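You operate a simulated robot arm through the tools that you are given. There is no shell and no other tool.

You run a simulated robot arm. Do the job below in one go: nothing can be reset, and whatever is moved stays where it is left.

## Task
Swap the mould in press two for the one marked COLLAR.
Fine: the press is OFF and cold, leave it so; the old mould goes on the moulds bench; platen in and guard shut.

It is judged by the outcome, as a careful person would: the job done as asked, and still so three seconds after it is handed in. It fails if anything else is knocked over, pushed out of place, dropped, spilled or broken.

## Robot
A 7-joint arm with a two-finger parallel gripper, fixed in place. Base frame: the origin is on the floor under the middle of its stand, x ahead of it, y to its left, z up; the work surface is at about z = 862. Units: mm, degrees, N and s.
It reaches about 1247 mm from its shoulder. Its first joint turns from -132.0 to 132.0 degrees. Payload 3.91 kg.
Tool frame: the origin (TCP) lies between the finger pads and is the grasp point; the fingertips stand 30 mm ahead of it; z points along the fingers, y is the line along which they close. The gripper opens to 110 mm. The fingers are 20 mm wide and 10 mm thick; the gripper's body (48 by 112 mm) begins 55 mm behind the TCP.
Orientation is that of the tool frame in the base frame, as [roll, pitch, yaw] about the fixed x, y, z axes, in that order (R = Rz(yaw) Ry(pitch) Rx(roll)). With the fingers straight down and closing along the base's y, the tool's x points along the base's -x, its y along +y and its z along -z.

## Interface
- The arm moves only by the tool arm_command. Its argument "steps" is one flat list of numbers, 6 for each row, row after row: the shift along the tool's x, y, z in mm, then the turn, a rotation vector about the tool's x, y, z in rad. In form: [tx, ty, tz, wx, wy, wz, tx, ty, tz, wx, wy, wz, ...]. A call has 1 to 20 rows; each row is the pose to reach, as a shift and turn from the pose commanded when the call began, along the tool's axes at that moment. "fingers" is the opening, from 0 (shut) to 1 (fully open), set as the call begins (left out, the last holds). Rows are played at 5 a second. More than 50 mm and 8.6 degrees between two rows, or a gripper value outside its range, and nothing of the call is played. A pose out of reach is approached as far as the arm can. The call stops where the force on the tool passes 50 N (or 10 N more than at its start, if that is more) or the arm is blocked; 0.2 s more then pass. The fingers move at their own pace (about 108 mm/s each) and stop on an object; they squeeze with about 35 N. The grip force told is the motor's: it shows also when the fingers shut on nothing. Time passes only in rows, and 0.2 s behind the last, so rows that repeat a pose let the fingers close. It gives the time, the measured TCP pose, the force on the tool (base axes), the opening and the grip force at its end, in the units of the frame above (readings bear some noise), with the torque about the TCP (base axes, N m) and any sound that the robot's microphone picked up.
- Cameras (640 x 400 px; columns grow to the right, rows downward): "scene" is fixed at [47.8, 647.9, 1599.8]; the picture's right is [-1.00, -0.01, 0.00], its down [0.01, -0.88, -0.48] and it looks along [0.00, -0.48, 0.88] (base axes); focal length 214 px, centre (320, 200). "wrist" rides on the gripper at [72, 17, -103] in the tool frame; the picture's right is [-0.23, 0.97, 0.00], its down [-0.76, -0.18, -0.62] and it looks along [-0.61, -0.14, 0.78] (tool axes); focal length 222 px, centre (320, 200). There is no depth. A picture from a camera that has moved, and an enlarged one, comes with that camera's place and axes in the base frame and with its lens.
- get_image(camera): a new picture of that camera. The clock stands still meanwhile.
- enlarge(camera, box): a new picture of the part [left, top, right, bottom] of that camera's present view, enlarged. The clock stands still meanwhile.
- job_done(): hands the job in; it is judged then, once.

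Places have to be worked out from the pictures, the camera data and where the tool is seen. Open the gripper and draw the arm clear of the work before you hand the job in, unless the task says otherwise.

The tools are called after "Call:" as name(argument=value, ...) on one line, values as JSON. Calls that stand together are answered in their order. arm_command: Moves the arm, as the interface text tells. Its arguments: {"type":"object","properties":{"steps":{"type":"array","items":{"type":"number"}},"fingers":{"type":"number"}},"required":["steps"]} The other tools are called the same way: get_image (camera) takes a picture; enlarge (camera, box) takes an enlarged picture of a part of a camera's view; job_done () hands the job in.

At the start:

```text
clock: 0.0
eef_pos: [522.9, 275.6, 1419.4]
tool_rot: [180.0, -0.1, -180.0]
contact_force: [0.2, 0.3, 0.0]
wrist_torque: [0.02, 0.03, 0.0]
gripper_width: 110.2
finger_force: 0.2
```

scene: 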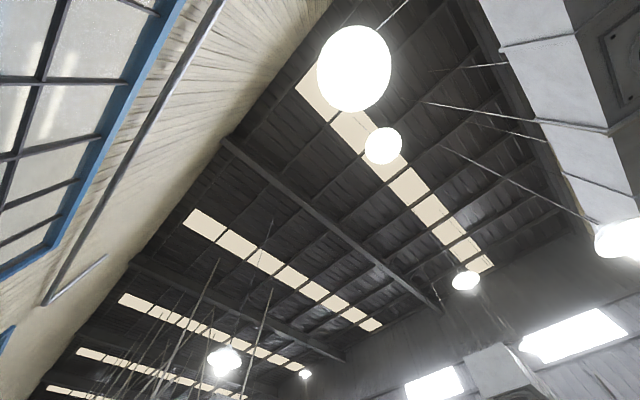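
wrist: 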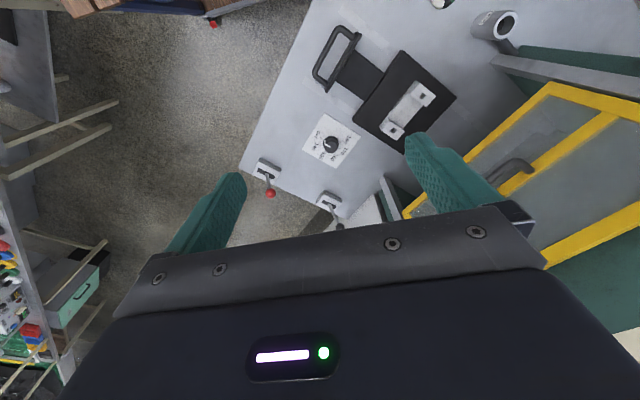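

I start by looking more closely at the wrist view, since the scene camera only sees the roof.

Call:
get_image(camera="wrist")

Call:
enlarge(camera="wrist", box=[240, 0, 560, 200])

Call:
enlarge(camera="wrist", box=[0, 0, 240, 150])

Call:
enlarge(camera="scene", box=[0, 200, 320, 400])

```text
taken
camera wrist: at [450.3, 291.3, 1522.8], right [0.23, 0.97, 0.0], down [0.76, -0.18, 0.62], along [0.61, -0.14, -0.78], focal length 222 px, centre (320, 200)
```

wrist: 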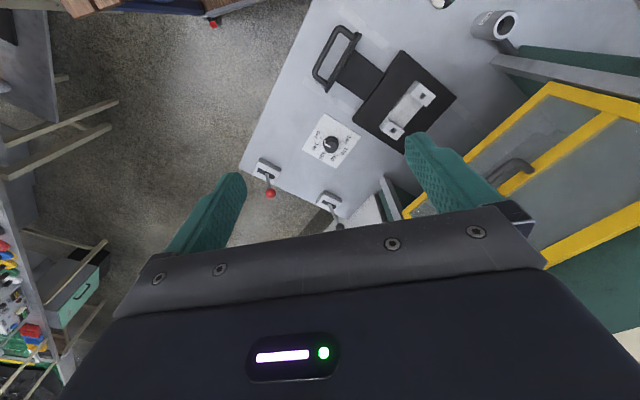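

```text
2.00 times, centred on (400, 100) of wrist
camera zoom: at [450.3, 291.3, 1522.8], right [0.23, 0.97, 0.0], down [0.76, -0.18, 0.62], along [0.61, -0.14, -0.78], focal length 444 px, centre (160, 400)
```

zoom: 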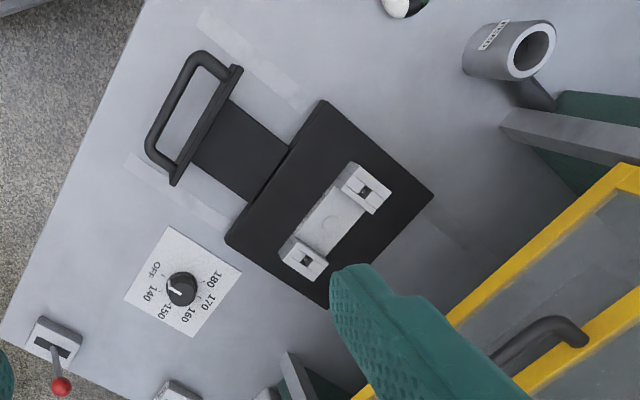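

```text
2.67 times, centred on (120, 75) of wrist
camera zoom: at [450.3, 291.3, 1522.8], right [0.23, 0.97, 0.0], down [0.76, -0.18, 0.62], along [0.61, -0.14, -0.78], focal length 592 px, centre (853, 533)
```

zoom: 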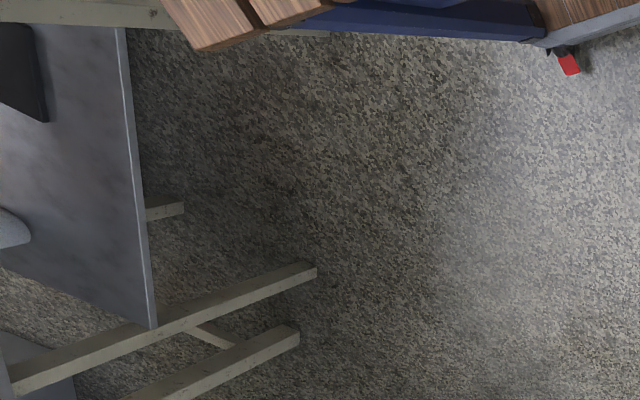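

```text
2.00 times, centred on (160, 300) of scene
camera zoom: at [47.8, 647.9, 1599.8], right [-1.0, -0.01, 0.0], down [0.01, -0.88, -0.48], along [0.0, -0.48, 0.88], focal length 429 px, centre (640, 0)
```

zoom: 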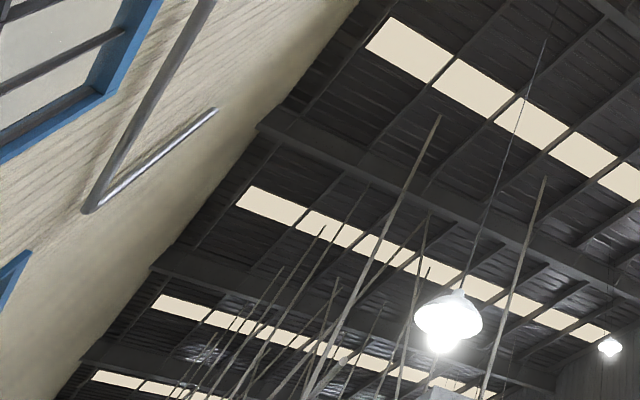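

The wrist view shows a press with its platen drawn out, a mould with two square‑holed lugs on it, a dial and levers to one side, and an open yellow guard beyond. I turn the tool about its own axis to look to the right (-y) for the other benches.

Call:
arm_command(steps=[0, 0, 0, 0, 0, 0.14, 0, 0, 0, 0, 0, 0.28, 0, 0, 0, 0, 0, 0.42, 0, 0, 0, 0, 0, 0.56, 0, 0, 0, 0, 0, 0.7, 0, 0, 0, 0, 0, 0.84, 0, 0, 0, 0, 0, 0.98, 0, 0, 0, 0, 0, 1.12, 0, 0, 0, 0, 0, 1.26, 0, 0, 0, 0, 0, 1.4, 0, 0, 0, 0, 0, 1.54])

Call:
get_image(camera="wrist")

```text
clock: 2.4
eef_pos: [522.2, 276.9, 1417.4]
tool_rot: [-179.9, -0.1, 91.6]
contact_force: [-0.6, 0.1, 0.1]
wrist_torque: [0.03, -0.01, 0.04]
gripper_width: 109.9
finger_force: 0.1
```

```text
taken
camera wrist: at [537.5, 347.2, 1522.9], right [0.98, -0.2, 0.0], down [-0.16, -0.77, 0.62], along [-0.12, -0.61, -0.78], focal length 222 px, centre (320, 200)
```

wrist: 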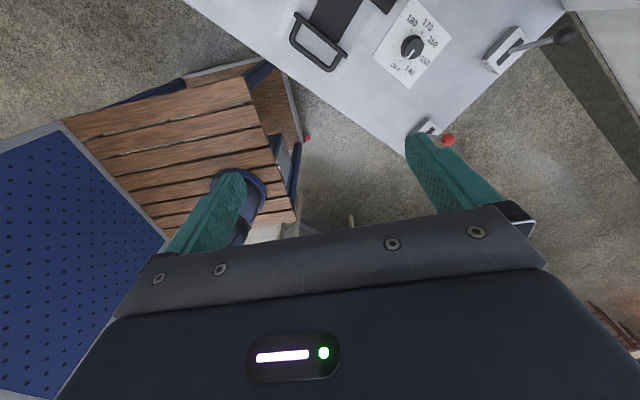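

The slatted wooden table with the blue pegboard is the robot's own stand. I tilt the tool so the camera looks further out towards -y.

Call:
arm_command(steps=[0, 0, 0, 0, -0.14, 0, 0, 0, 0, 0, -0.28, 0, 0, 0, 0, 0, -0.42, 0, 0, 0, 0, 0, -0.56, 0])

Call:
get_image(camera="wrist")

```text
clock: 3.4
eef_pos: [521.9, 274.9, 1419.7]
tool_rot: [179.9, 32.2, 91.7]
contact_force: [-0.1, -0.1, 0.1]
wrist_torque: [0.03, -0.03, -0.01]
gripper_width: 110.2
finger_force: 0.0
```

```text
taken
camera wrist: at [535.5, 390.9, 1469.0], right [0.98, -0.16, 0.12], down [-0.17, -0.32, 0.93], along [-0.11, -0.93, -0.34], focal length 222 px, centre (320, 200)
```

wrist: 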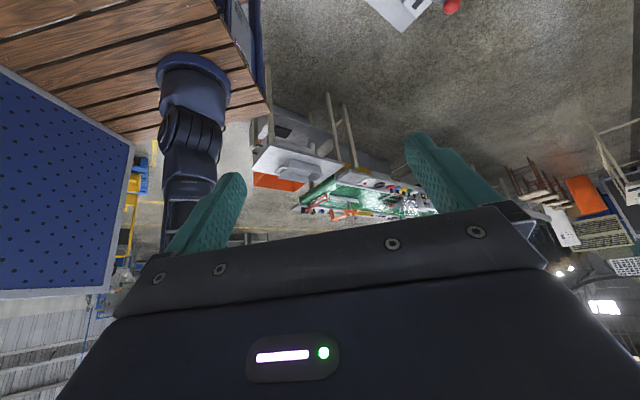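

I enlarge the part with the benches beyond the robot.

Call:
enlarge(camera="wrist", box=[230, 80, 450, 230])

Call:
enlarge(camera="wrist", box=[460, 100, 640, 240])

```text
2.67 times, centred on (340, 155) of wrist
camera zoom: at [535.5, 390.9, 1469.0], right [0.98, -0.16, 0.12], down [-0.17, -0.32, 0.93], along [-0.11, -0.93, -0.34], focal length 592 px, centre (267, 320)
```

zoom: 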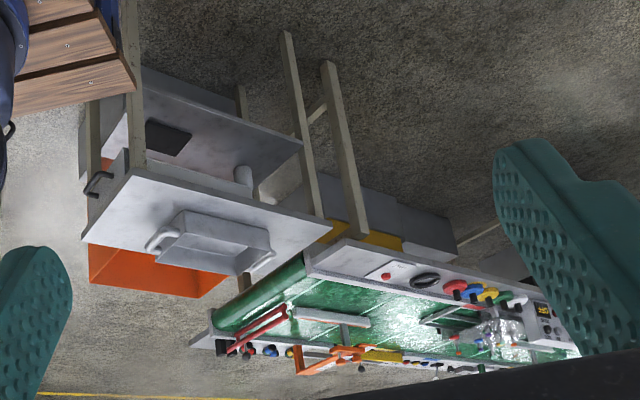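

```text
2.86 times, centred on (550, 170) of wrist
camera zoom: at [535.5, 390.9, 1469.0], right [0.98, -0.16, 0.12], down [-0.17, -0.32, 0.93], along [-0.11, -0.93, -0.34], focal length 635 px, centre (-337, 286)
```

zoom: 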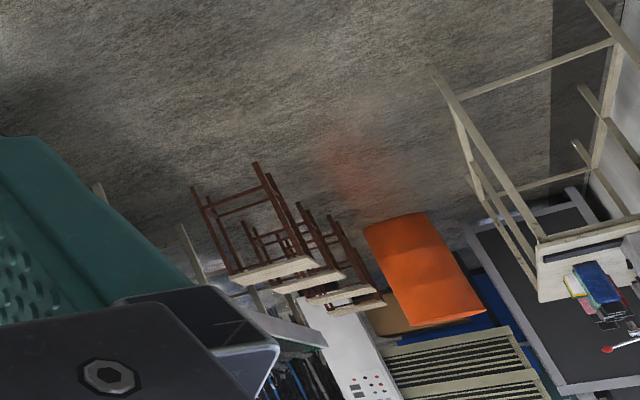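

A bench with a tray and a dark pad stands at -y. I sweep the view on towards +x to see what else is about.

Call:
arm_command(steps=[0, 0, 0, -0.0743, 0, -0.1186, 0, 0, 0, -0.1487, 0, -0.2372, 0, 0, 0, -0.223, 0, -0.3557, 0, 0, 0, -0.2974, 0, -0.4743, 0, 0, 0, -0.3717, 0, -0.5929])

Call:
get_image(camera="wrist")

Call:
enlarge(camera="wrist", box=[0, 0, 320, 200])

Call:
enlarge(camera="wrist", box=[320, 0, 640, 200])

```text
clock: 4.6
eef_pos: [523.9, 275.9, 1418.3]
tool_rot: [-179.9, 32.0, 132.0]
contact_force: [0.2, 0.1, -0.1]
wrist_torque: [-0.04, 0.0, -0.03]
gripper_width: 110.2
finger_force: 0.0
```

```text
taken
camera wrist: at [457.8, 372.5, 1468.1], right [0.85, 0.51, 0.12], down [0.08, -0.35, 0.93], along [0.52, -0.79, -0.34], focal length 222 px, centre (320, 200)
```

wrist: 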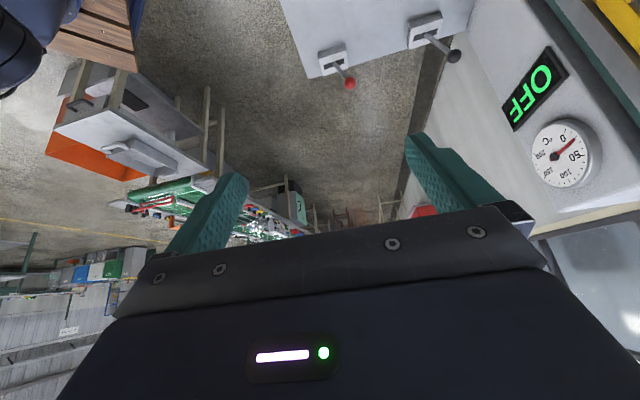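

```text
2.00 times, centred on (160, 100) of wrist
camera zoom: at [457.8, 372.5, 1468.1], right [0.85, 0.51, 0.12], down [0.08, -0.35, 0.93], along [0.52, -0.79, -0.34], focal length 444 px, centre (640, 400)
```

zoom: 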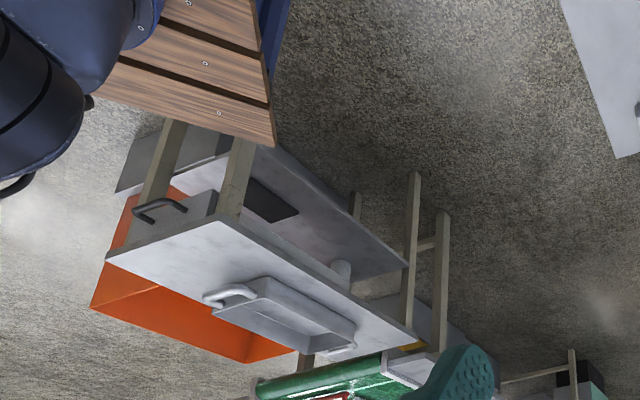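

```text
2.00 times, centred on (480, 100) of wrist
camera zoom: at [457.8, 372.5, 1468.1], right [0.85, 0.51, 0.12], down [0.08, -0.35, 0.93], along [0.52, -0.79, -0.34], focal length 444 px, centre (0, 400)
```

zoom: 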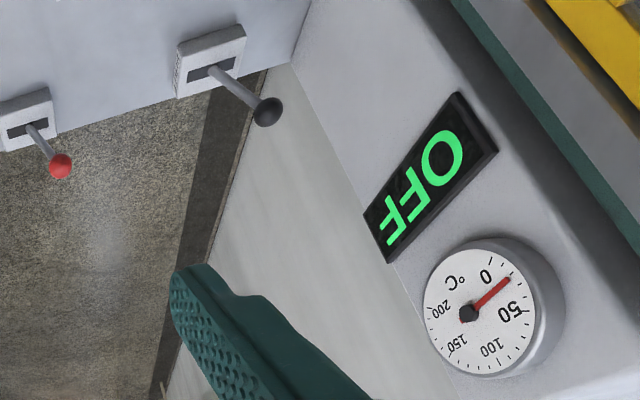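

The press has a lit OFF sign and its gauge reads about 30 °C: cold and off, as the task says. I sweep on to face the press.

Call:
arm_command(steps=[0, 0, 0, -0.0743, 0, -0.1186, 0, 0, 0, -0.1487, 0, -0.2372, 0, 0, 0, -0.223, 0, -0.3557, 0, 0, 0, -0.2974, 0, -0.4743, 0, 0, 0, -0.3717, 0, -0.5929])

Call:
get_image(camera="wrist")

Call:
enlarge(camera="wrist", box=[240, 0, 640, 250])

```text
clock: 5.8
eef_pos: [523.3, 275.5, 1418.1]
tool_rot: [-180.0, 32.1, 172.0]
contact_force: [0.3, 0.2, -0.4]
wrist_torque: [-0.01, -0.03, -0.01]
gripper_width: 110.1
finger_force: 0.1
```

```text
taken
camera wrist: at [409.9, 307.2, 1468.2], right [0.33, 0.94, 0.12], down [0.29, -0.22, 0.93], along [0.9, -0.27, -0.34], focal length 222 px, centre (320, 200)
```

wrist: 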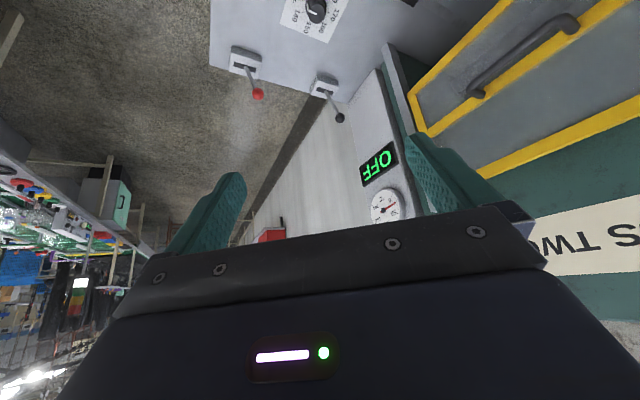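

```text
1.60 times, centred on (440, 125) of wrist
camera zoom: at [409.9, 307.2, 1468.2], right [0.33, 0.94, 0.12], down [0.29, -0.22, 0.93], along [0.9, -0.27, -0.34], focal length 355 px, centre (128, 320)
```

zoom: 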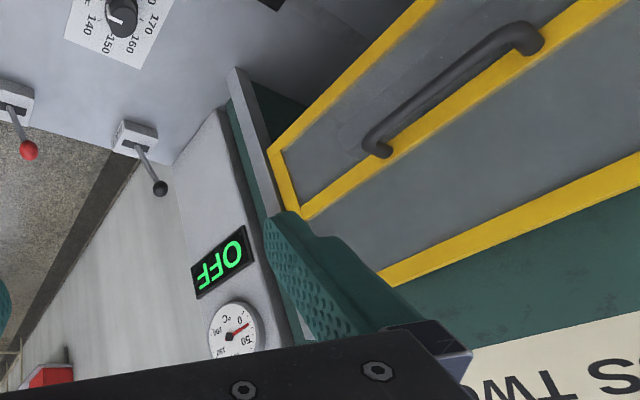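

This is PRESS TWO: its guard is a yellow-framed panel with a bar handle, apparently raised on rails. I continue sweeping to +y.

Call:
arm_command(steps=[0, 0, 0, -0.0743, 0, -0.1186, 0, 0, 0, -0.1487, 0, -0.2372, 0, 0, 0, -0.223, 0, -0.3557, 0, 0, 0, -0.2974, 0, -0.4743, 0, 0, 0, -0.3717, 0, -0.5929])

Call:
get_image(camera="wrist")

Call:
enlarge(camera="wrist", box=[240, 0, 640, 250])

```text
clock: 7.0
eef_pos: [523.0, 276.8, 1419.3]
tool_rot: [180.0, 32.1, -147.7]
contact_force: [1.0, 0.2, 0.0]
wrist_torque: [0.02, 0.01, 0.0]
gripper_width: 109.9
finger_force: 0.1
```

```text
taken
camera wrist: at [414.9, 227.4, 1468.4], right [-0.36, 0.93, 0.12], down [0.36, 0.02, 0.93], along [0.86, 0.38, -0.34], focal length 222 px, centre (320, 200)
```

wrist: 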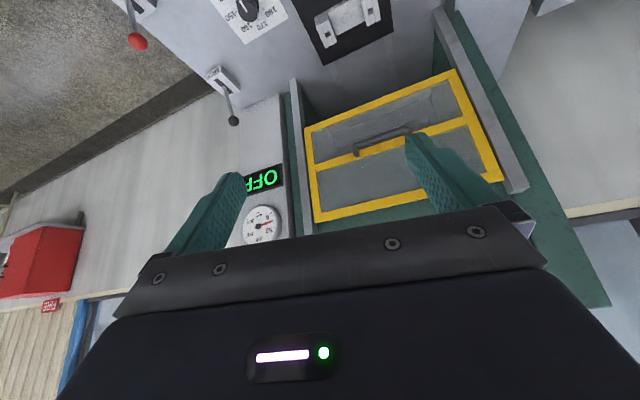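

```text
1.60 times, centred on (440, 125) of wrist
camera zoom: at [414.9, 227.4, 1468.4], right [-0.36, 0.93, 0.12], down [0.36, 0.02, 0.93], along [0.86, 0.38, -0.34], focal length 355 px, centre (128, 320)
```

zoom: 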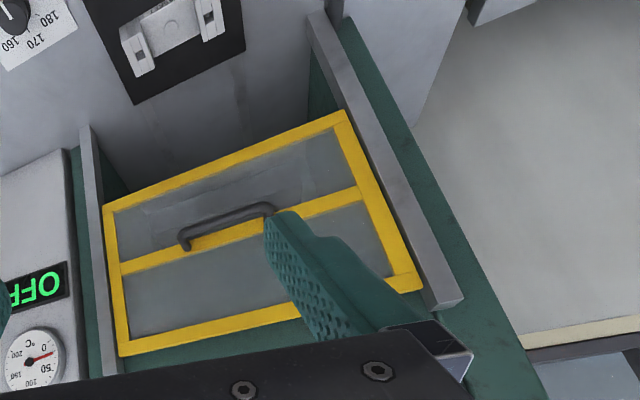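

The guard panel sits between two upright rails, raised, with an opening below it. I keep sweeping to the left.

Call:
arm_command(steps=[0, 0, 0, -0.0743, 0, -0.1186, 0, 0, 0, -0.1487, 0, -0.2372, 0, 0, 0, -0.223, 0, -0.3557, 0, 0, 0, -0.2974, 0, -0.4743, 0, 0, 0, -0.3717, 0, -0.5929])

Call:
get_image(camera="wrist")

Call:
enlarge(camera="wrist", box=[240, 0, 640, 250])

```text
clock: 8.2
eef_pos: [521.1, 275.2, 1419.4]
tool_rot: [180.0, 32.2, -107.8]
contact_force: [0.0, 0.2, 1.2]
wrist_torque: [-0.02, -0.01, -0.04]
gripper_width: 110.1
finger_force: 0.2
```

```text
taken
camera wrist: at [470.8, 168.8, 1468.6], right [-0.87, 0.48, 0.12], down [0.26, 0.24, 0.93], along [0.42, 0.84, -0.34], focal length 222 px, centre (320, 200)
```

wrist: 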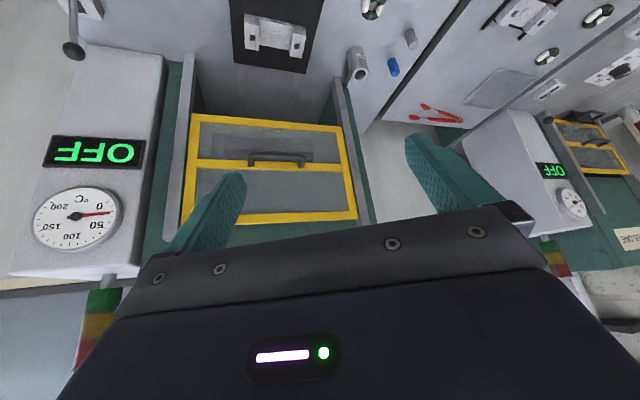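

```text
1.60 times, centred on (440, 125) of wrist
camera zoom: at [470.8, 168.8, 1468.6], right [-0.87, 0.48, 0.12], down [0.26, 0.24, 0.93], along [0.42, 0.84, -0.34], focal length 355 px, centre (128, 320)
```

zoom: 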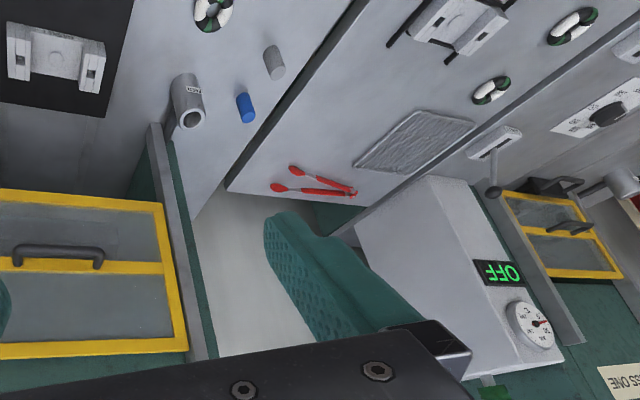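

Between press two and PRESS ONE there is a bench with a mould, tongs, a pad and rings on it. I sweep further left.

Call:
arm_command(steps=[0, 0, 0, -0.0743, 0, -0.1186, 0, 0, 0, -0.1487, 0, -0.2372, 0, 0, 0, -0.223, 0, -0.3557, 0, 0, 0, -0.2974, 0, -0.4743, 0, 0, 0, -0.3717, 0, -0.5929])

Call:
get_image(camera="wrist")

Call:
enlarge(camera="wrist", box=[320, 0, 640, 200])

Call:
enlarge(camera="wrist", box=[160, 0, 400, 150])

```text
clock: 9.4
eef_pos: [523.2, 274.7, 1420.2]
tool_rot: [180.0, 32.1, -67.6]
contact_force: [-0.4, -0.4, 0.1]
wrist_torque: [0.02, -0.05, 0.0]
gripper_width: 110.0
finger_force: 0.1
```

```text
taken
camera wrist: at [551.2, 160.3, 1468.7], right [-0.97, -0.19, 0.12], down [0.04, 0.36, 0.93], along [-0.22, 0.91, -0.34], focal length 222 px, centre (320, 200)
```

wrist: 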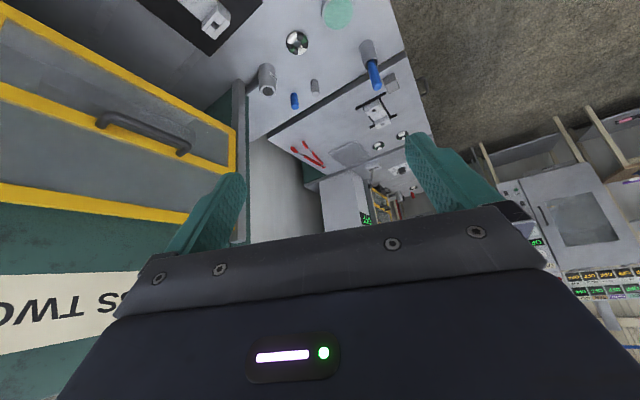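

```text
2.00 times, centred on (480, 100) of wrist
camera zoom: at [551.2, 160.3, 1468.7], right [-0.97, -0.19, 0.12], down [0.04, 0.36, 0.93], along [-0.22, 0.91, -0.34], focal length 444 px, centre (0, 400)
```

zoom: 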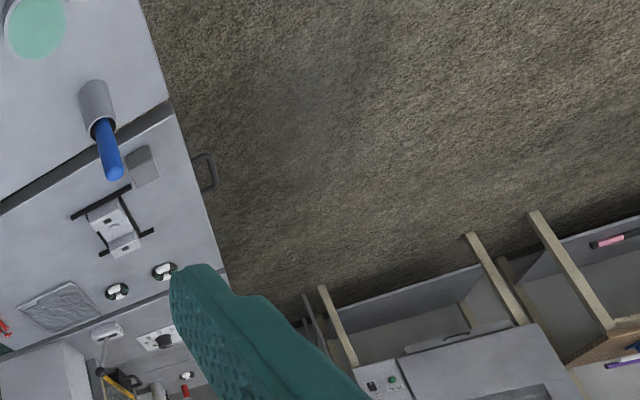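

```text
2.67 times, centred on (280, 75) of wrist
camera zoom: at [551.2, 160.3, 1468.7], right [-0.97, -0.19, 0.12], down [0.04, 0.36, 0.93], along [-0.22, 0.91, -0.34], focal length 592 px, centre (427, 533)
```

zoom: 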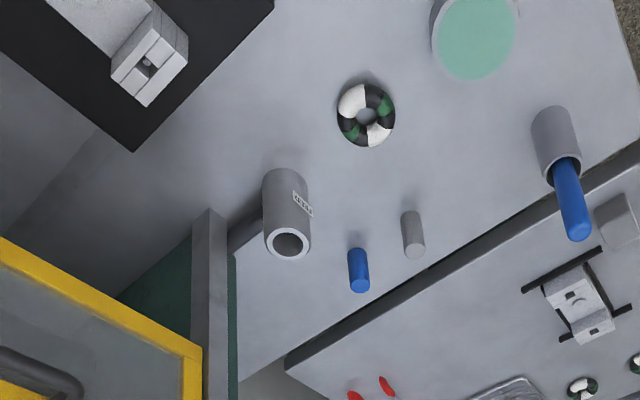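

I sweep on to the back-left to see the remaining benches.

Call:
arm_command(steps=[0, 0, 0, -0.0743, 0, -0.1186, 0, 0, 0, -0.1487, 0, -0.2372, 0, 0, 0, -0.223, 0, -0.3557, 0, 0, 0, -0.2974, 0, -0.4743, 0, 0, 0, -0.3717, 0, -0.5929])

Call:
get_image(camera="wrist")

Call:
enlarge(camera="wrist", box=[320, 0, 640, 200])

Call:
enlarge(camera="wrist", box=[0, 0, 320, 200])

```text
clock: 10.6
eef_pos: [522.7, 275.0, 1420.0]
tool_rot: [-179.9, 32.0, -27.4]
contact_force: [0.0, -0.8, 0.1]
wrist_torque: [0.01, -0.01, -0.03]
gripper_width: 110.2
finger_force: 0.1
```

```text
taken
camera wrist: at [617.8, 205.5, 1469.2], right [-0.62, -0.77, 0.12], down [-0.2, 0.3, 0.93], along [-0.76, 0.56, -0.34], focal length 222 px, centre (320, 200)
```

wrist: 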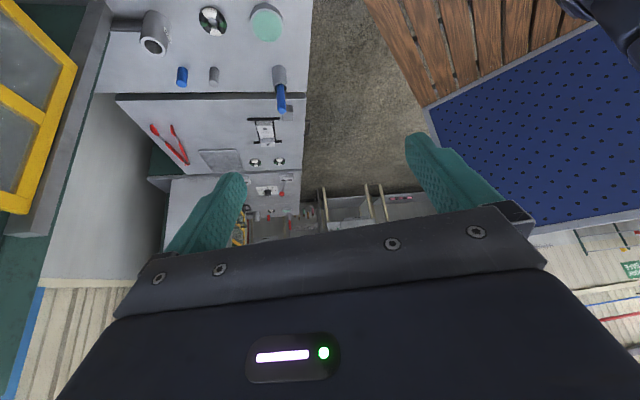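

```text
2.00 times, centred on (480, 100) of wrist
camera zoom: at [617.8, 205.5, 1469.2], right [-0.62, -0.77, 0.12], down [-0.2, 0.3, 0.93], along [-0.76, 0.56, -0.34], focal length 444 px, centre (0, 400)
```

zoom: 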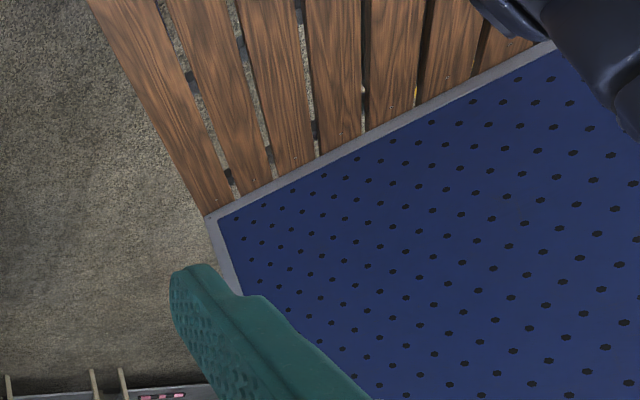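

```text
2.00 times, centred on (160, 100) of wrist
camera zoom: at [617.8, 205.5, 1469.2], right [-0.62, -0.77, 0.12], down [-0.2, 0.3, 0.93], along [-0.76, 0.56, -0.34], focal length 444 px, centre (640, 400)
```

zoom: 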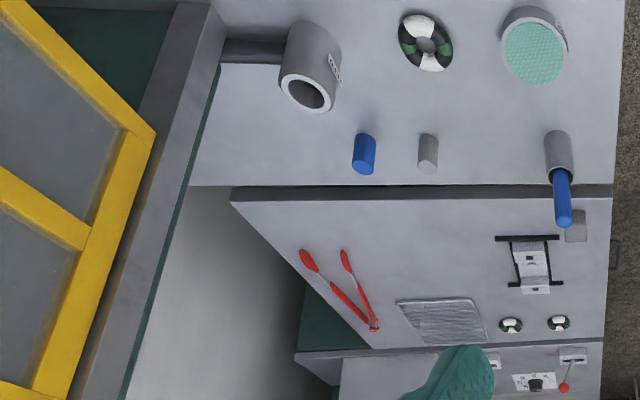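

I enlarge closely on the objects next to press two and the mould on the rack, to read any markings.

Call:
enlarge(camera="wrist", box=[225, 100, 305, 150])

Call:
enlarge(camera="wrist", box=[130, 0, 210, 50])

Call:
enlarge(camera="wrist", box=[230, 0, 310, 50])

Call:
enlarge(camera="wrist", box=[220, 140, 320, 220])

```text
8.00 times, centred on (265, 125) of wrist
camera zoom: at [617.8, 205.5, 1469.2], right [-0.62, -0.77, 0.12], down [-0.2, 0.3, 0.93], along [-0.76, 0.56, -0.34], focal length 1777 px, centre (760, 800)
```

zoom: 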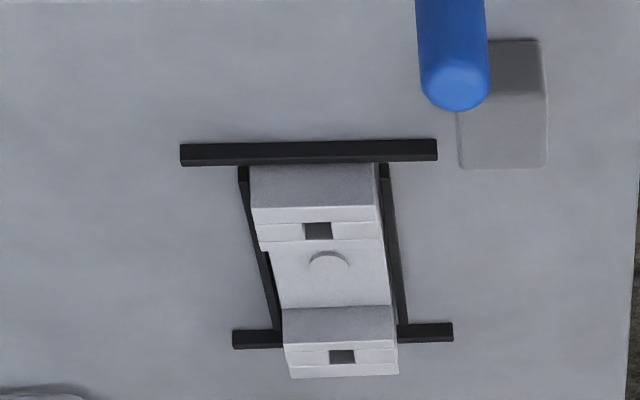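

```text
8.00 times, centred on (170, 25) of wrist
camera zoom: at [617.8, 205.5, 1469.2], right [-0.62, -0.77, 0.12], down [-0.2, 0.3, 0.93], along [-0.76, 0.56, -0.34], focal length 1777 px, centre (1520, 1600)
```

zoom: 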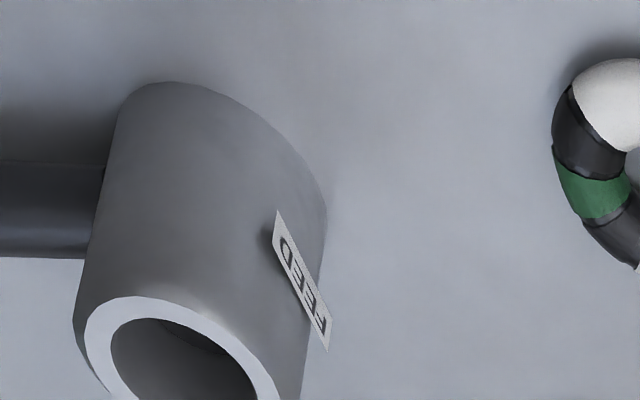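

```text
8.00 times, centred on (270, 25) of wrist
camera zoom: at [617.8, 205.5, 1469.2], right [-0.62, -0.77, 0.12], down [-0.2, 0.3, 0.93], along [-0.76, 0.56, -0.34], focal length 1777 px, centre (720, 1600)
```

zoom: 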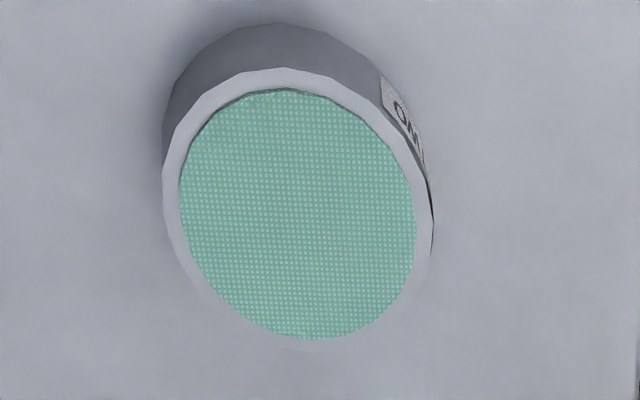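

```text
5.00 times, centred on (270, 180) of wrist
camera zoom: at [617.8, 205.5, 1469.2], right [-0.62, -0.77, 0.12], down [-0.2, 0.3, 0.93], along [-0.76, 0.56, -0.34], focal length 1111 px, centre (570, 300)
```

zoom: 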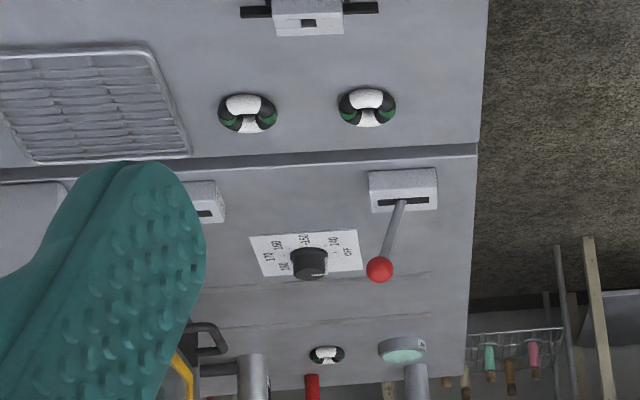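

No COLLAR mark is legible yet: the cylinder is marked FEED and the mould on the black stand shows no mark from here. I move in closer over the left-hand bench, straightening the tool on the way.

Call:
arm_command(steps=[-21.9, -22.1, 33.8, 0, 0.056, 0, -43.8, -44.2, 67.6, 0, 0.112, 0, -65.7, -66.4, 101.4, 0, 0.168, 0, -87.6, -88.5, 135.2, 0, 0.224, 0, -109.5, -110.6, 169, 0, 0.28, 0, -131.5, -132.7, 202.8, 0, 0.336, 0, -153.4, -154.8, 236.6, 0, 0.392, 0, -175.3, -177, 270.4, 0, 0.448, 0, -197.2, -199.1, 304.2, 0, 0.504, 0, -219.1, -221.2, 338, 0, 0.56, 0])

Call:
get_image(camera="wrist")

Call:
enlarge(camera="wrist", box=[160, 0, 480, 200])

```text
clock: 12.8
eef_pos: [301.5, 639.7, 1249.8]
tool_rot: [-180.0, 0.0, -27.8]
contact_force: [0.4, -0.9, 0.1]
wrist_torque: [0.03, -0.02, 0.01]
gripper_width: 110.0
finger_force: 0.0
```

```text
taken
camera wrist: at [357.9, 590.7, 1353.1], right [-0.65, -0.76, 0.0], down [-0.59, 0.51, 0.62], along [-0.47, 0.41, -0.78], focal length 222 px, centre (320, 200)
```

wrist: 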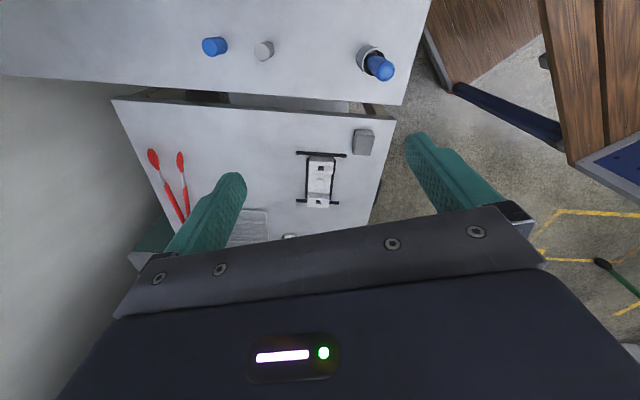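

```text
2.00 times, centred on (320, 100) of wrist
camera zoom: at [357.9, 590.7, 1353.1], right [-0.65, -0.76, 0.0], down [-0.59, 0.51, 0.62], along [-0.47, 0.41, -0.78], focal length 444 px, centre (320, 400)
```

zoom: 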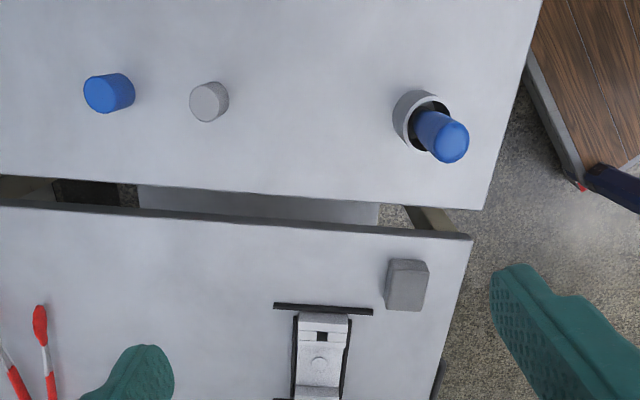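

The mould on the black stand lies near (125, 797, 880). I enlarge it to look for a mark.

Call:
enlarge(camera="wrist", box=[280, 140, 360, 220])

Call:
enlarge(camera="wrist", box=[340, 30, 400, 90])

```text
5.00 times, centred on (320, 180) of wrist
camera zoom: at [357.9, 590.7, 1353.1], right [-0.65, -0.76, 0.0], down [-0.59, 0.51, 0.62], along [-0.47, 0.41, -0.78], focal length 1111 px, centre (320, 300)
```

zoom: 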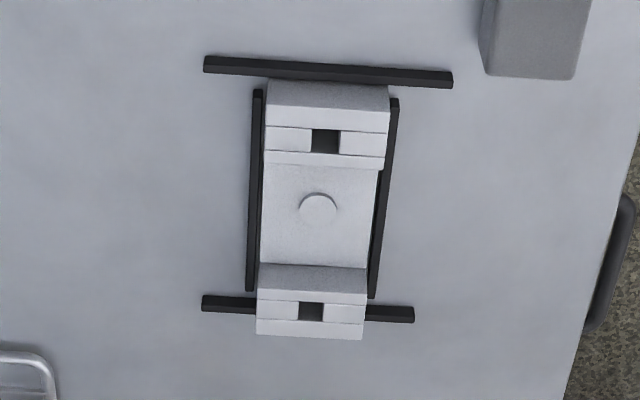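

```text
6.67 times, centred on (370, 60) of wrist
camera zoom: at [357.9, 590.7, 1353.1], right [-0.65, -0.76, 0.0], down [-0.59, 0.51, 0.62], along [-0.47, 0.41, -0.78], focal length 1481 px, centre (-13, 1133)
```

zoom: 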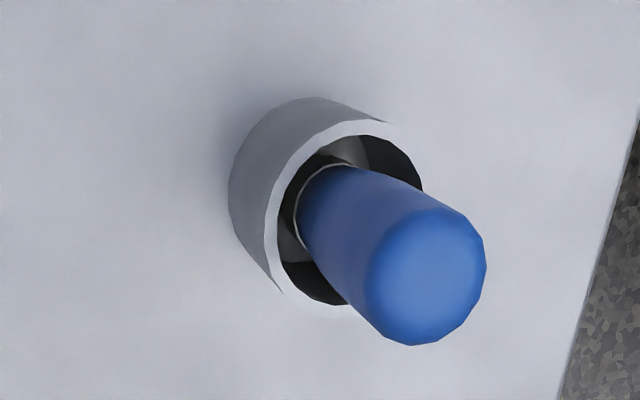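

The middle bench's mould sits in a bar frame without any mark visible from above. I go back up and across to look at the bench on the -y side.

Call:
arm_command(steps=[18.2, 15.3, -5, 0, 0, 0.145, 36.4, 30.6, -10, 0, 0, 0.29, 54.5, 45.9, -15, 0, 0, 0.435, 72.7, 61.1, -20, 0, 0, 0.58, 90.9, 76.4, -25, 0, 0, 0.725, 109, 91.7, -30, 0, 0, 0.87, 127.2, 107, -35, 0, 0, 1.015, 145.4, 122.3, -40, 0, 0, 1.16, 163.6, 137.6, -45, 0, 0, 1.305, 181.7, 152.8, -50, 0, 0, 1.45, 199.9, 168.1, -55, 0, 0, 1.595, 218.1, 183.4, -60, 0, 0, 1.74, 236.3, 198.7, -65, 0, 0, 1.885, 254.4, 214, -70, 0, 0, 2.03, 272.6, 229.3, -75, 0, 0, 2.175, 290.8, 244.6, -80, 0, 0, 2.32, 309, 259.8, -85, 0, 0, 2.465, 327.1, 275.1, -90, 0, 0, 2.61, 345.3, 290.4, -95, 0, 0, 2.755, 363.5, 305.7, -100, 0, 0, 2.9])

```text
clock: 17.0
eef_pos: [482.5, 202.1, 1350.2]
tool_rot: [-179.9, 0.0, 166.1]
contact_force: [-0.6, 0.2, 0.2]
wrist_torque: [-0.02, -0.04, -0.03]
gripper_width: 110.0
finger_force: 0.2
```

I carry on to the -y side, turning to face the bench there.

Call:
arm_command(steps=[5.6, -32.5, 3, 0, 0, 0.13, 11.1, -65, 6, 0, 0, 0.26, 16.7, -97.5, 9, 0, 0, 0.39, 22.2, -130, 12, 0, 0, 0.52, 27.8, -162.5, 15, 0, 0, 0.65, 33.4, -194.9, 18, 0, 0, 0.78, 38.9, -227.4, 21, 0, 0, 0.91, 44.5, -259.9, 24, 0, 0, 1.04, 50, -292.4, 27, 0, 0, 1.17, 55.6, -324.9, 30, 0, 0, 1.3])

Call:
get_image(camera="wrist")

Call:
enlarge(camera="wrist", box=[0, 0, 400, 250])

```text
clock: 19.2
eef_pos: [348.9, -100.8, 1318.6]
tool_rot: [-179.9, 0.0, 91.6]
contact_force: [-0.1, 0.2, 0.1]
wrist_torque: [0.04, -0.03, 0.04]
gripper_width: 109.9
finger_force: 0.1
```

```text
taken
camera wrist: at [364.0, -29.0, 1422.4], right [0.98, -0.2, 0.0], down [-0.16, -0.77, 0.62], along [-0.13, -0.61, -0.78], focal length 222 px, centre (320, 200)
```

wrist: 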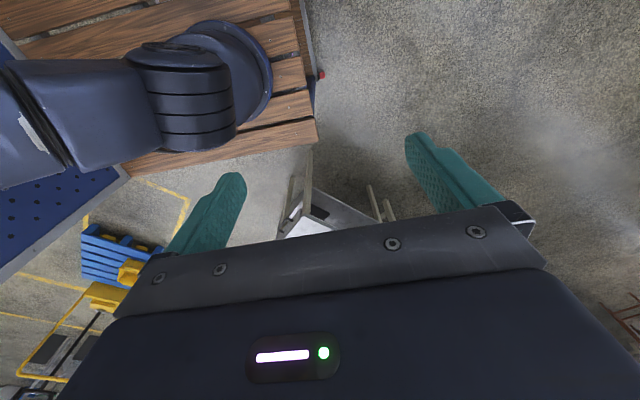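

```text
1.60 times, centred on (200, 125) of wrist
camera zoom: at [364.0, -29.0, 1422.4], right [0.98, -0.2, 0.0], down [-0.16, -0.77, 0.62], along [-0.13, -0.61, -0.78], focal length 355 px, centre (512, 320)
```

zoom: 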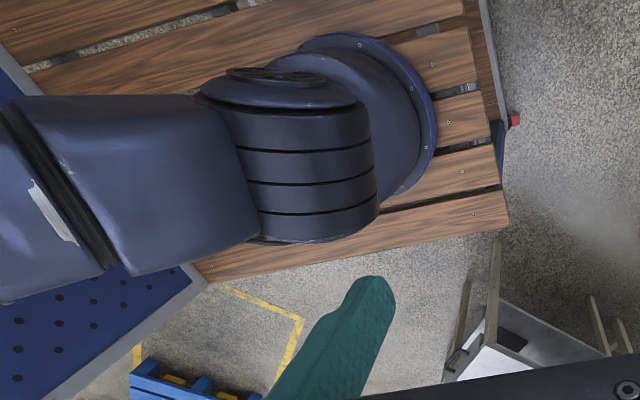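

The bench is further off than I thought, so I move about 300 mm more towards -y.

Call:
arm_command(steps=[-42.8, -1.2, 0, 0, 0, 0, -85.7, -2.4, 0, 0, 0, 0, -128.5, -3.6, 0, 0, 0, 0, -171.4, -4.8, 0, 0, 0, 0, -214.2, -6, 0, 0, 0, 0, -257.1, -7.2, 0, 0, 0, 0, -299.9, -8.4, 0, 0, 0, 0])

Call:
get_image(camera="wrist")

Call:
enlarge(camera="wrist", box=[240, 60, 480, 220])

```text
clock: 20.8
eef_pos: [352.0, -401.5, 1318.1]
tool_rot: [-180.0, -0.1, 91.7]
contact_force: [-0.3, 0.6, -0.2]
wrist_torque: [-0.01, 0.02, -0.01]
gripper_width: 110.0
finger_force: 0.0
```

```text
taken
camera wrist: at [365.5, -329.4, 1421.7], right [0.98, -0.2, 0.0], down [-0.16, -0.77, 0.62], along [-0.12, -0.61, -0.78], focal length 222 px, centre (320, 200)
```

wrist: 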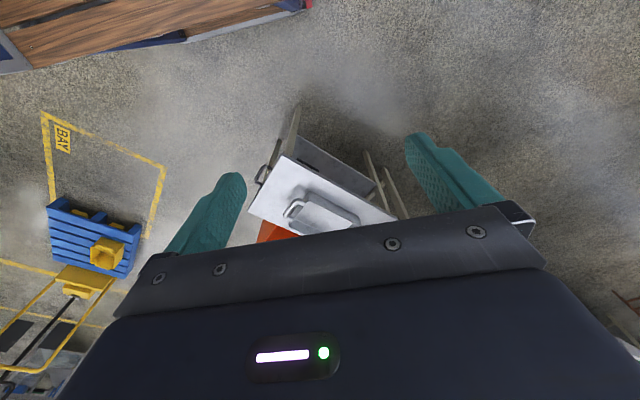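

```text
2.50 times, centred on (360, 140) of wrist
camera zoom: at [365.5, -329.4, 1421.7], right [0.98, -0.2, 0.0], down [-0.16, -0.77, 0.62], along [-0.12, -0.61, -0.78], focal length 555 px, centre (220, 350)
```

zoom: 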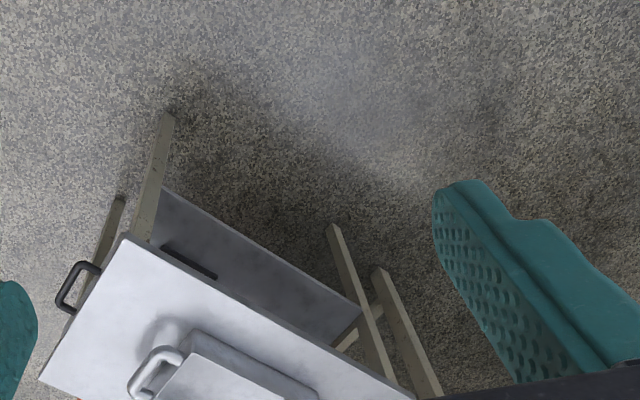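

That table's top is at roughly z 750, with a tray or box on it. I tilt the camera out to see all of it.

Call:
arm_command(steps=[0, 0, 0, 0, -0.14, 0, 0, 0, 0, 0, -0.28, 0, 0, 0, 0, 0, -0.42, 0])

Call:
get_image(camera="wrist")

Call:
enlarge(camera="wrist", box=[220, 0, 460, 160])

```text
clock: 21.6
eef_pos: [351.5, -401.3, 1318.9]
tool_rot: [-180.0, 24.1, 91.7]
contact_force: [0.4, -1.0, 0.2]
wrist_torque: [-0.01, 0.02, 0.03]
gripper_width: 109.9
finger_force: 0.2
```

```text
taken
camera wrist: at [365.0, -293.5, 1383.6], right [0.98, -0.18, 0.09], down [-0.16, -0.45, 0.88], along [-0.12, -0.88, -0.47], focal length 222 px, centre (320, 200)
```

wrist: 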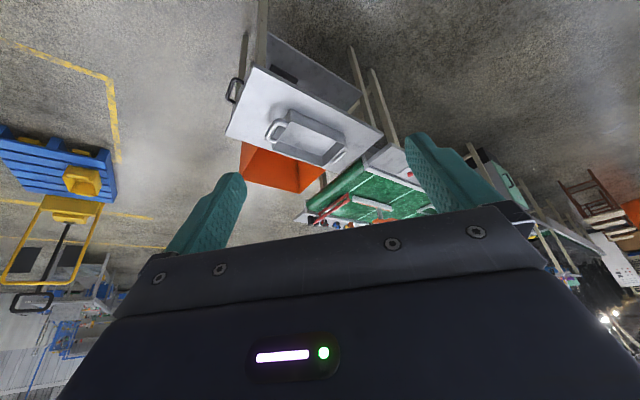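

```text
2.50 times, centred on (340, 80) of wrist
camera zoom: at [365.0, -293.5, 1383.6], right [0.98, -0.18, 0.09], down [-0.16, -0.45, 0.88], along [-0.12, -0.88, -0.47], focal length 555 px, centre (270, 500)
```

zoom: 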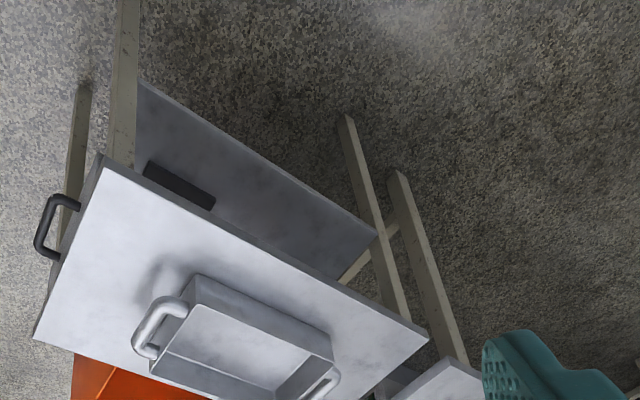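

That table is not the moulds bench; it only carries a pan. I go back round to the left to inspect the bench between the presses from its front side.

Call:
arm_command(steps=[39.6, 13.2, -21.1, 0, 0.042, 0, 79.1, 26.5, -42.2, 0, 0.084, 0, 118.7, 39.7, -63.3, 0, 0.126, 0, 158.2, 53, -84.4, 0, 0.168, 0, 197.8, 66.2, -105.5, 0, 0.21, 0, 237.4, 79.4, -126.6, 0, 0.252, 0, 276.9, 92.7, -147.7, 0, 0.294, 0, 316.5, 105.9, -168.8, 0, 0.336, 0, 356, 119.2, -189.9, 0, 0.378, 0, 395.6, 132.4, -211, 0, 0.42, 0])

```text
clock: 23.8
eef_pos: [469.9, 50.9, 1351.4]
tool_rot: [179.9, 0.0, 91.6]
contact_force: [0.3, -0.1, -0.5]
wrist_torque: [0.01, -0.01, 0.03]
gripper_width: 109.8
finger_force: 0.2
```

I turn and translate towards the left bench.

Call:
arm_command(steps=[17.7, -8, 5, 0, 0, -0.1415, 35.4, -16, 10.1, 0, 0, -0.283, 53, -24, 15.2, 0, 0, -0.4245, 70.7, -32, 20.2, 0, 0, -0.566, 88.4, -40, 25.2, 0, 0, -0.7075, 106.1, -48.1, 30.3, 0, 0, -0.849, 123.8, -56.1, 35.4, 0, 0, -0.9905, 141.4, -64.1, 40.4, 0, 0, -1.132, 159.1, -72.1, 45.5, 0, 0, -1.2735, 176.8, -80.1, 50.5, 0, 0, -1.415, 194.5, -88.1, 55.6, 0, 0, -1.5565, 212.2, -96.1, 60.6, 0, 0, -1.698, 229.8, -104.1, 65.7, 0, 0, -1.8395, 247.5, -112.1, 70.7, 0, 0, -1.981, 265.2, -120.2, 75.8, 0, 0, -2.1225, 282.9, -128.2, 80.8, 0, 0, -2.264, 300.6, -136.2, 85.9, 0, 0, -2.4055, 318.2, -144.2, 90.9, 0, 0, -2.547, 335.9, -152.2, 96, 0, 0, -2.6885, 353.6, -160.2, 101, 0, 0, -2.83])

Call:
get_image(camera="wrist")

Call:
enlarge(camera="wrist", box=[160, 0, 480, 200])

```text
clock: 28.0
eef_pos: [299.1, 398.9, 1247.8]
tool_rot: [-180.0, 0.0, -106.0]
contact_force: [-0.2, -0.6, -0.4]
wrist_torque: [0.02, 0.02, 0.0]
gripper_width: 110.4
finger_force: 0.1
```

```text
taken
camera wrist: at [263.0, 333.0, 1352.5], right [-0.87, 0.49, 0.0], down [0.38, 0.68, 0.62], along [0.3, 0.54, -0.78], focal length 222 px, centre (320, 200)
```

wrist: 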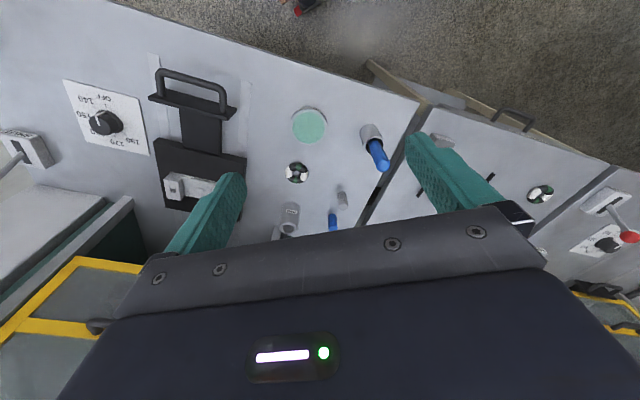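

```text
2.00 times, centred on (320, 100) of wrist
camera zoom: at [263.0, 333.0, 1352.5], right [-0.87, 0.49, 0.0], down [0.38, 0.68, 0.62], along [0.3, 0.54, -0.78], focal length 444 px, centre (320, 400)
```

zoom: 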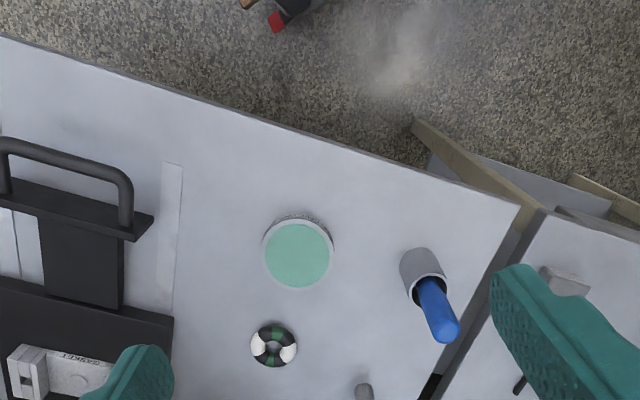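

The mould in the press shows lettering on its side. I enlarge it and the items around.

Call:
enlarge(camera="wrist", box=[150, 160, 230, 210])

Call:
enlarge(camera="wrist", box=[360, 50, 640, 225])

Call:
enlarge(camera="wrist", box=[50, 50, 250, 175])

Call:
enlarge(camera="wrist", box=[260, 80, 420, 240])

```text
8.00 times, centred on (190, 185) of wrist
camera zoom: at [263.0, 333.0, 1352.5], right [-0.87, 0.49, 0.0], down [0.38, 0.68, 0.62], along [0.3, 0.54, -0.78], focal length 1777 px, centre (1360, 320)
```

zoom: 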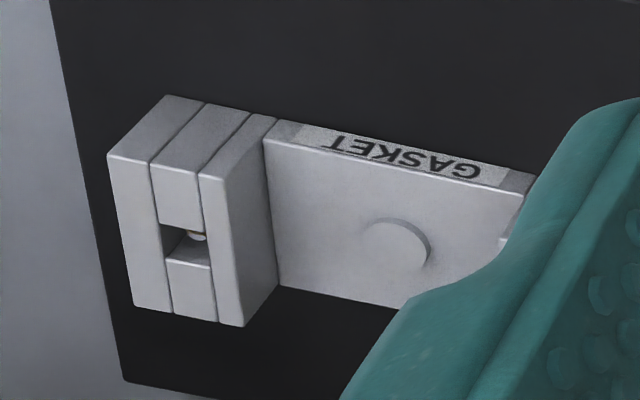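

```text
2.29 times, centred on (500, 138) of wrist
camera zoom: at [263.0, 333.0, 1352.5], right [-0.87, 0.49, 0.0], down [0.38, 0.68, 0.62], along [0.3, 0.54, -0.78], focal length 508 px, centre (-91, 343)
```

zoom: 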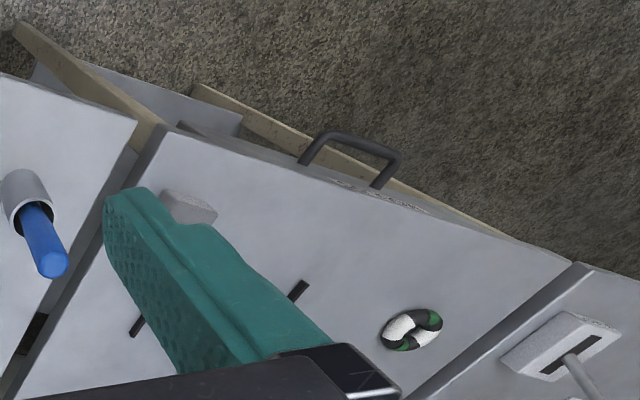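

```text
3.20 times, centred on (150, 112) of wrist
camera zoom: at [263.0, 333.0, 1352.5], right [-0.87, 0.49, 0.0], down [0.38, 0.68, 0.62], along [0.3, 0.54, -0.78], focal length 711 px, centre (864, 480)
```

zoom: 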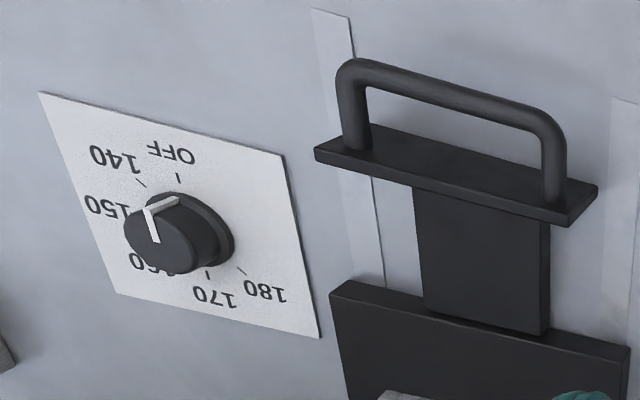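

```text
2.50 times, centred on (340, 160) of wrist
camera zoom: at [263.0, 333.0, 1352.5], right [-0.87, 0.49, 0.0], down [0.38, 0.68, 0.62], along [0.3, 0.54, -0.78], focal length 555 px, centre (270, 300)
```

zoom: 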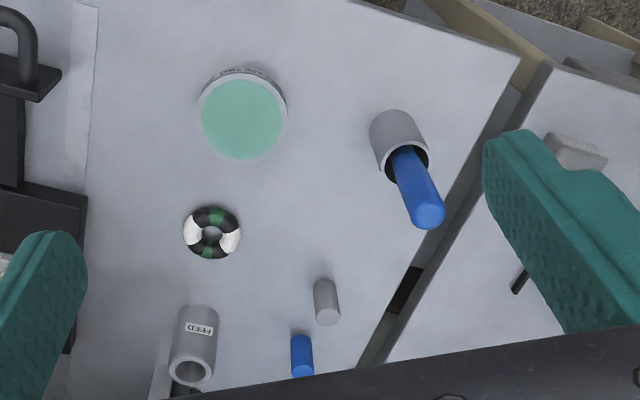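

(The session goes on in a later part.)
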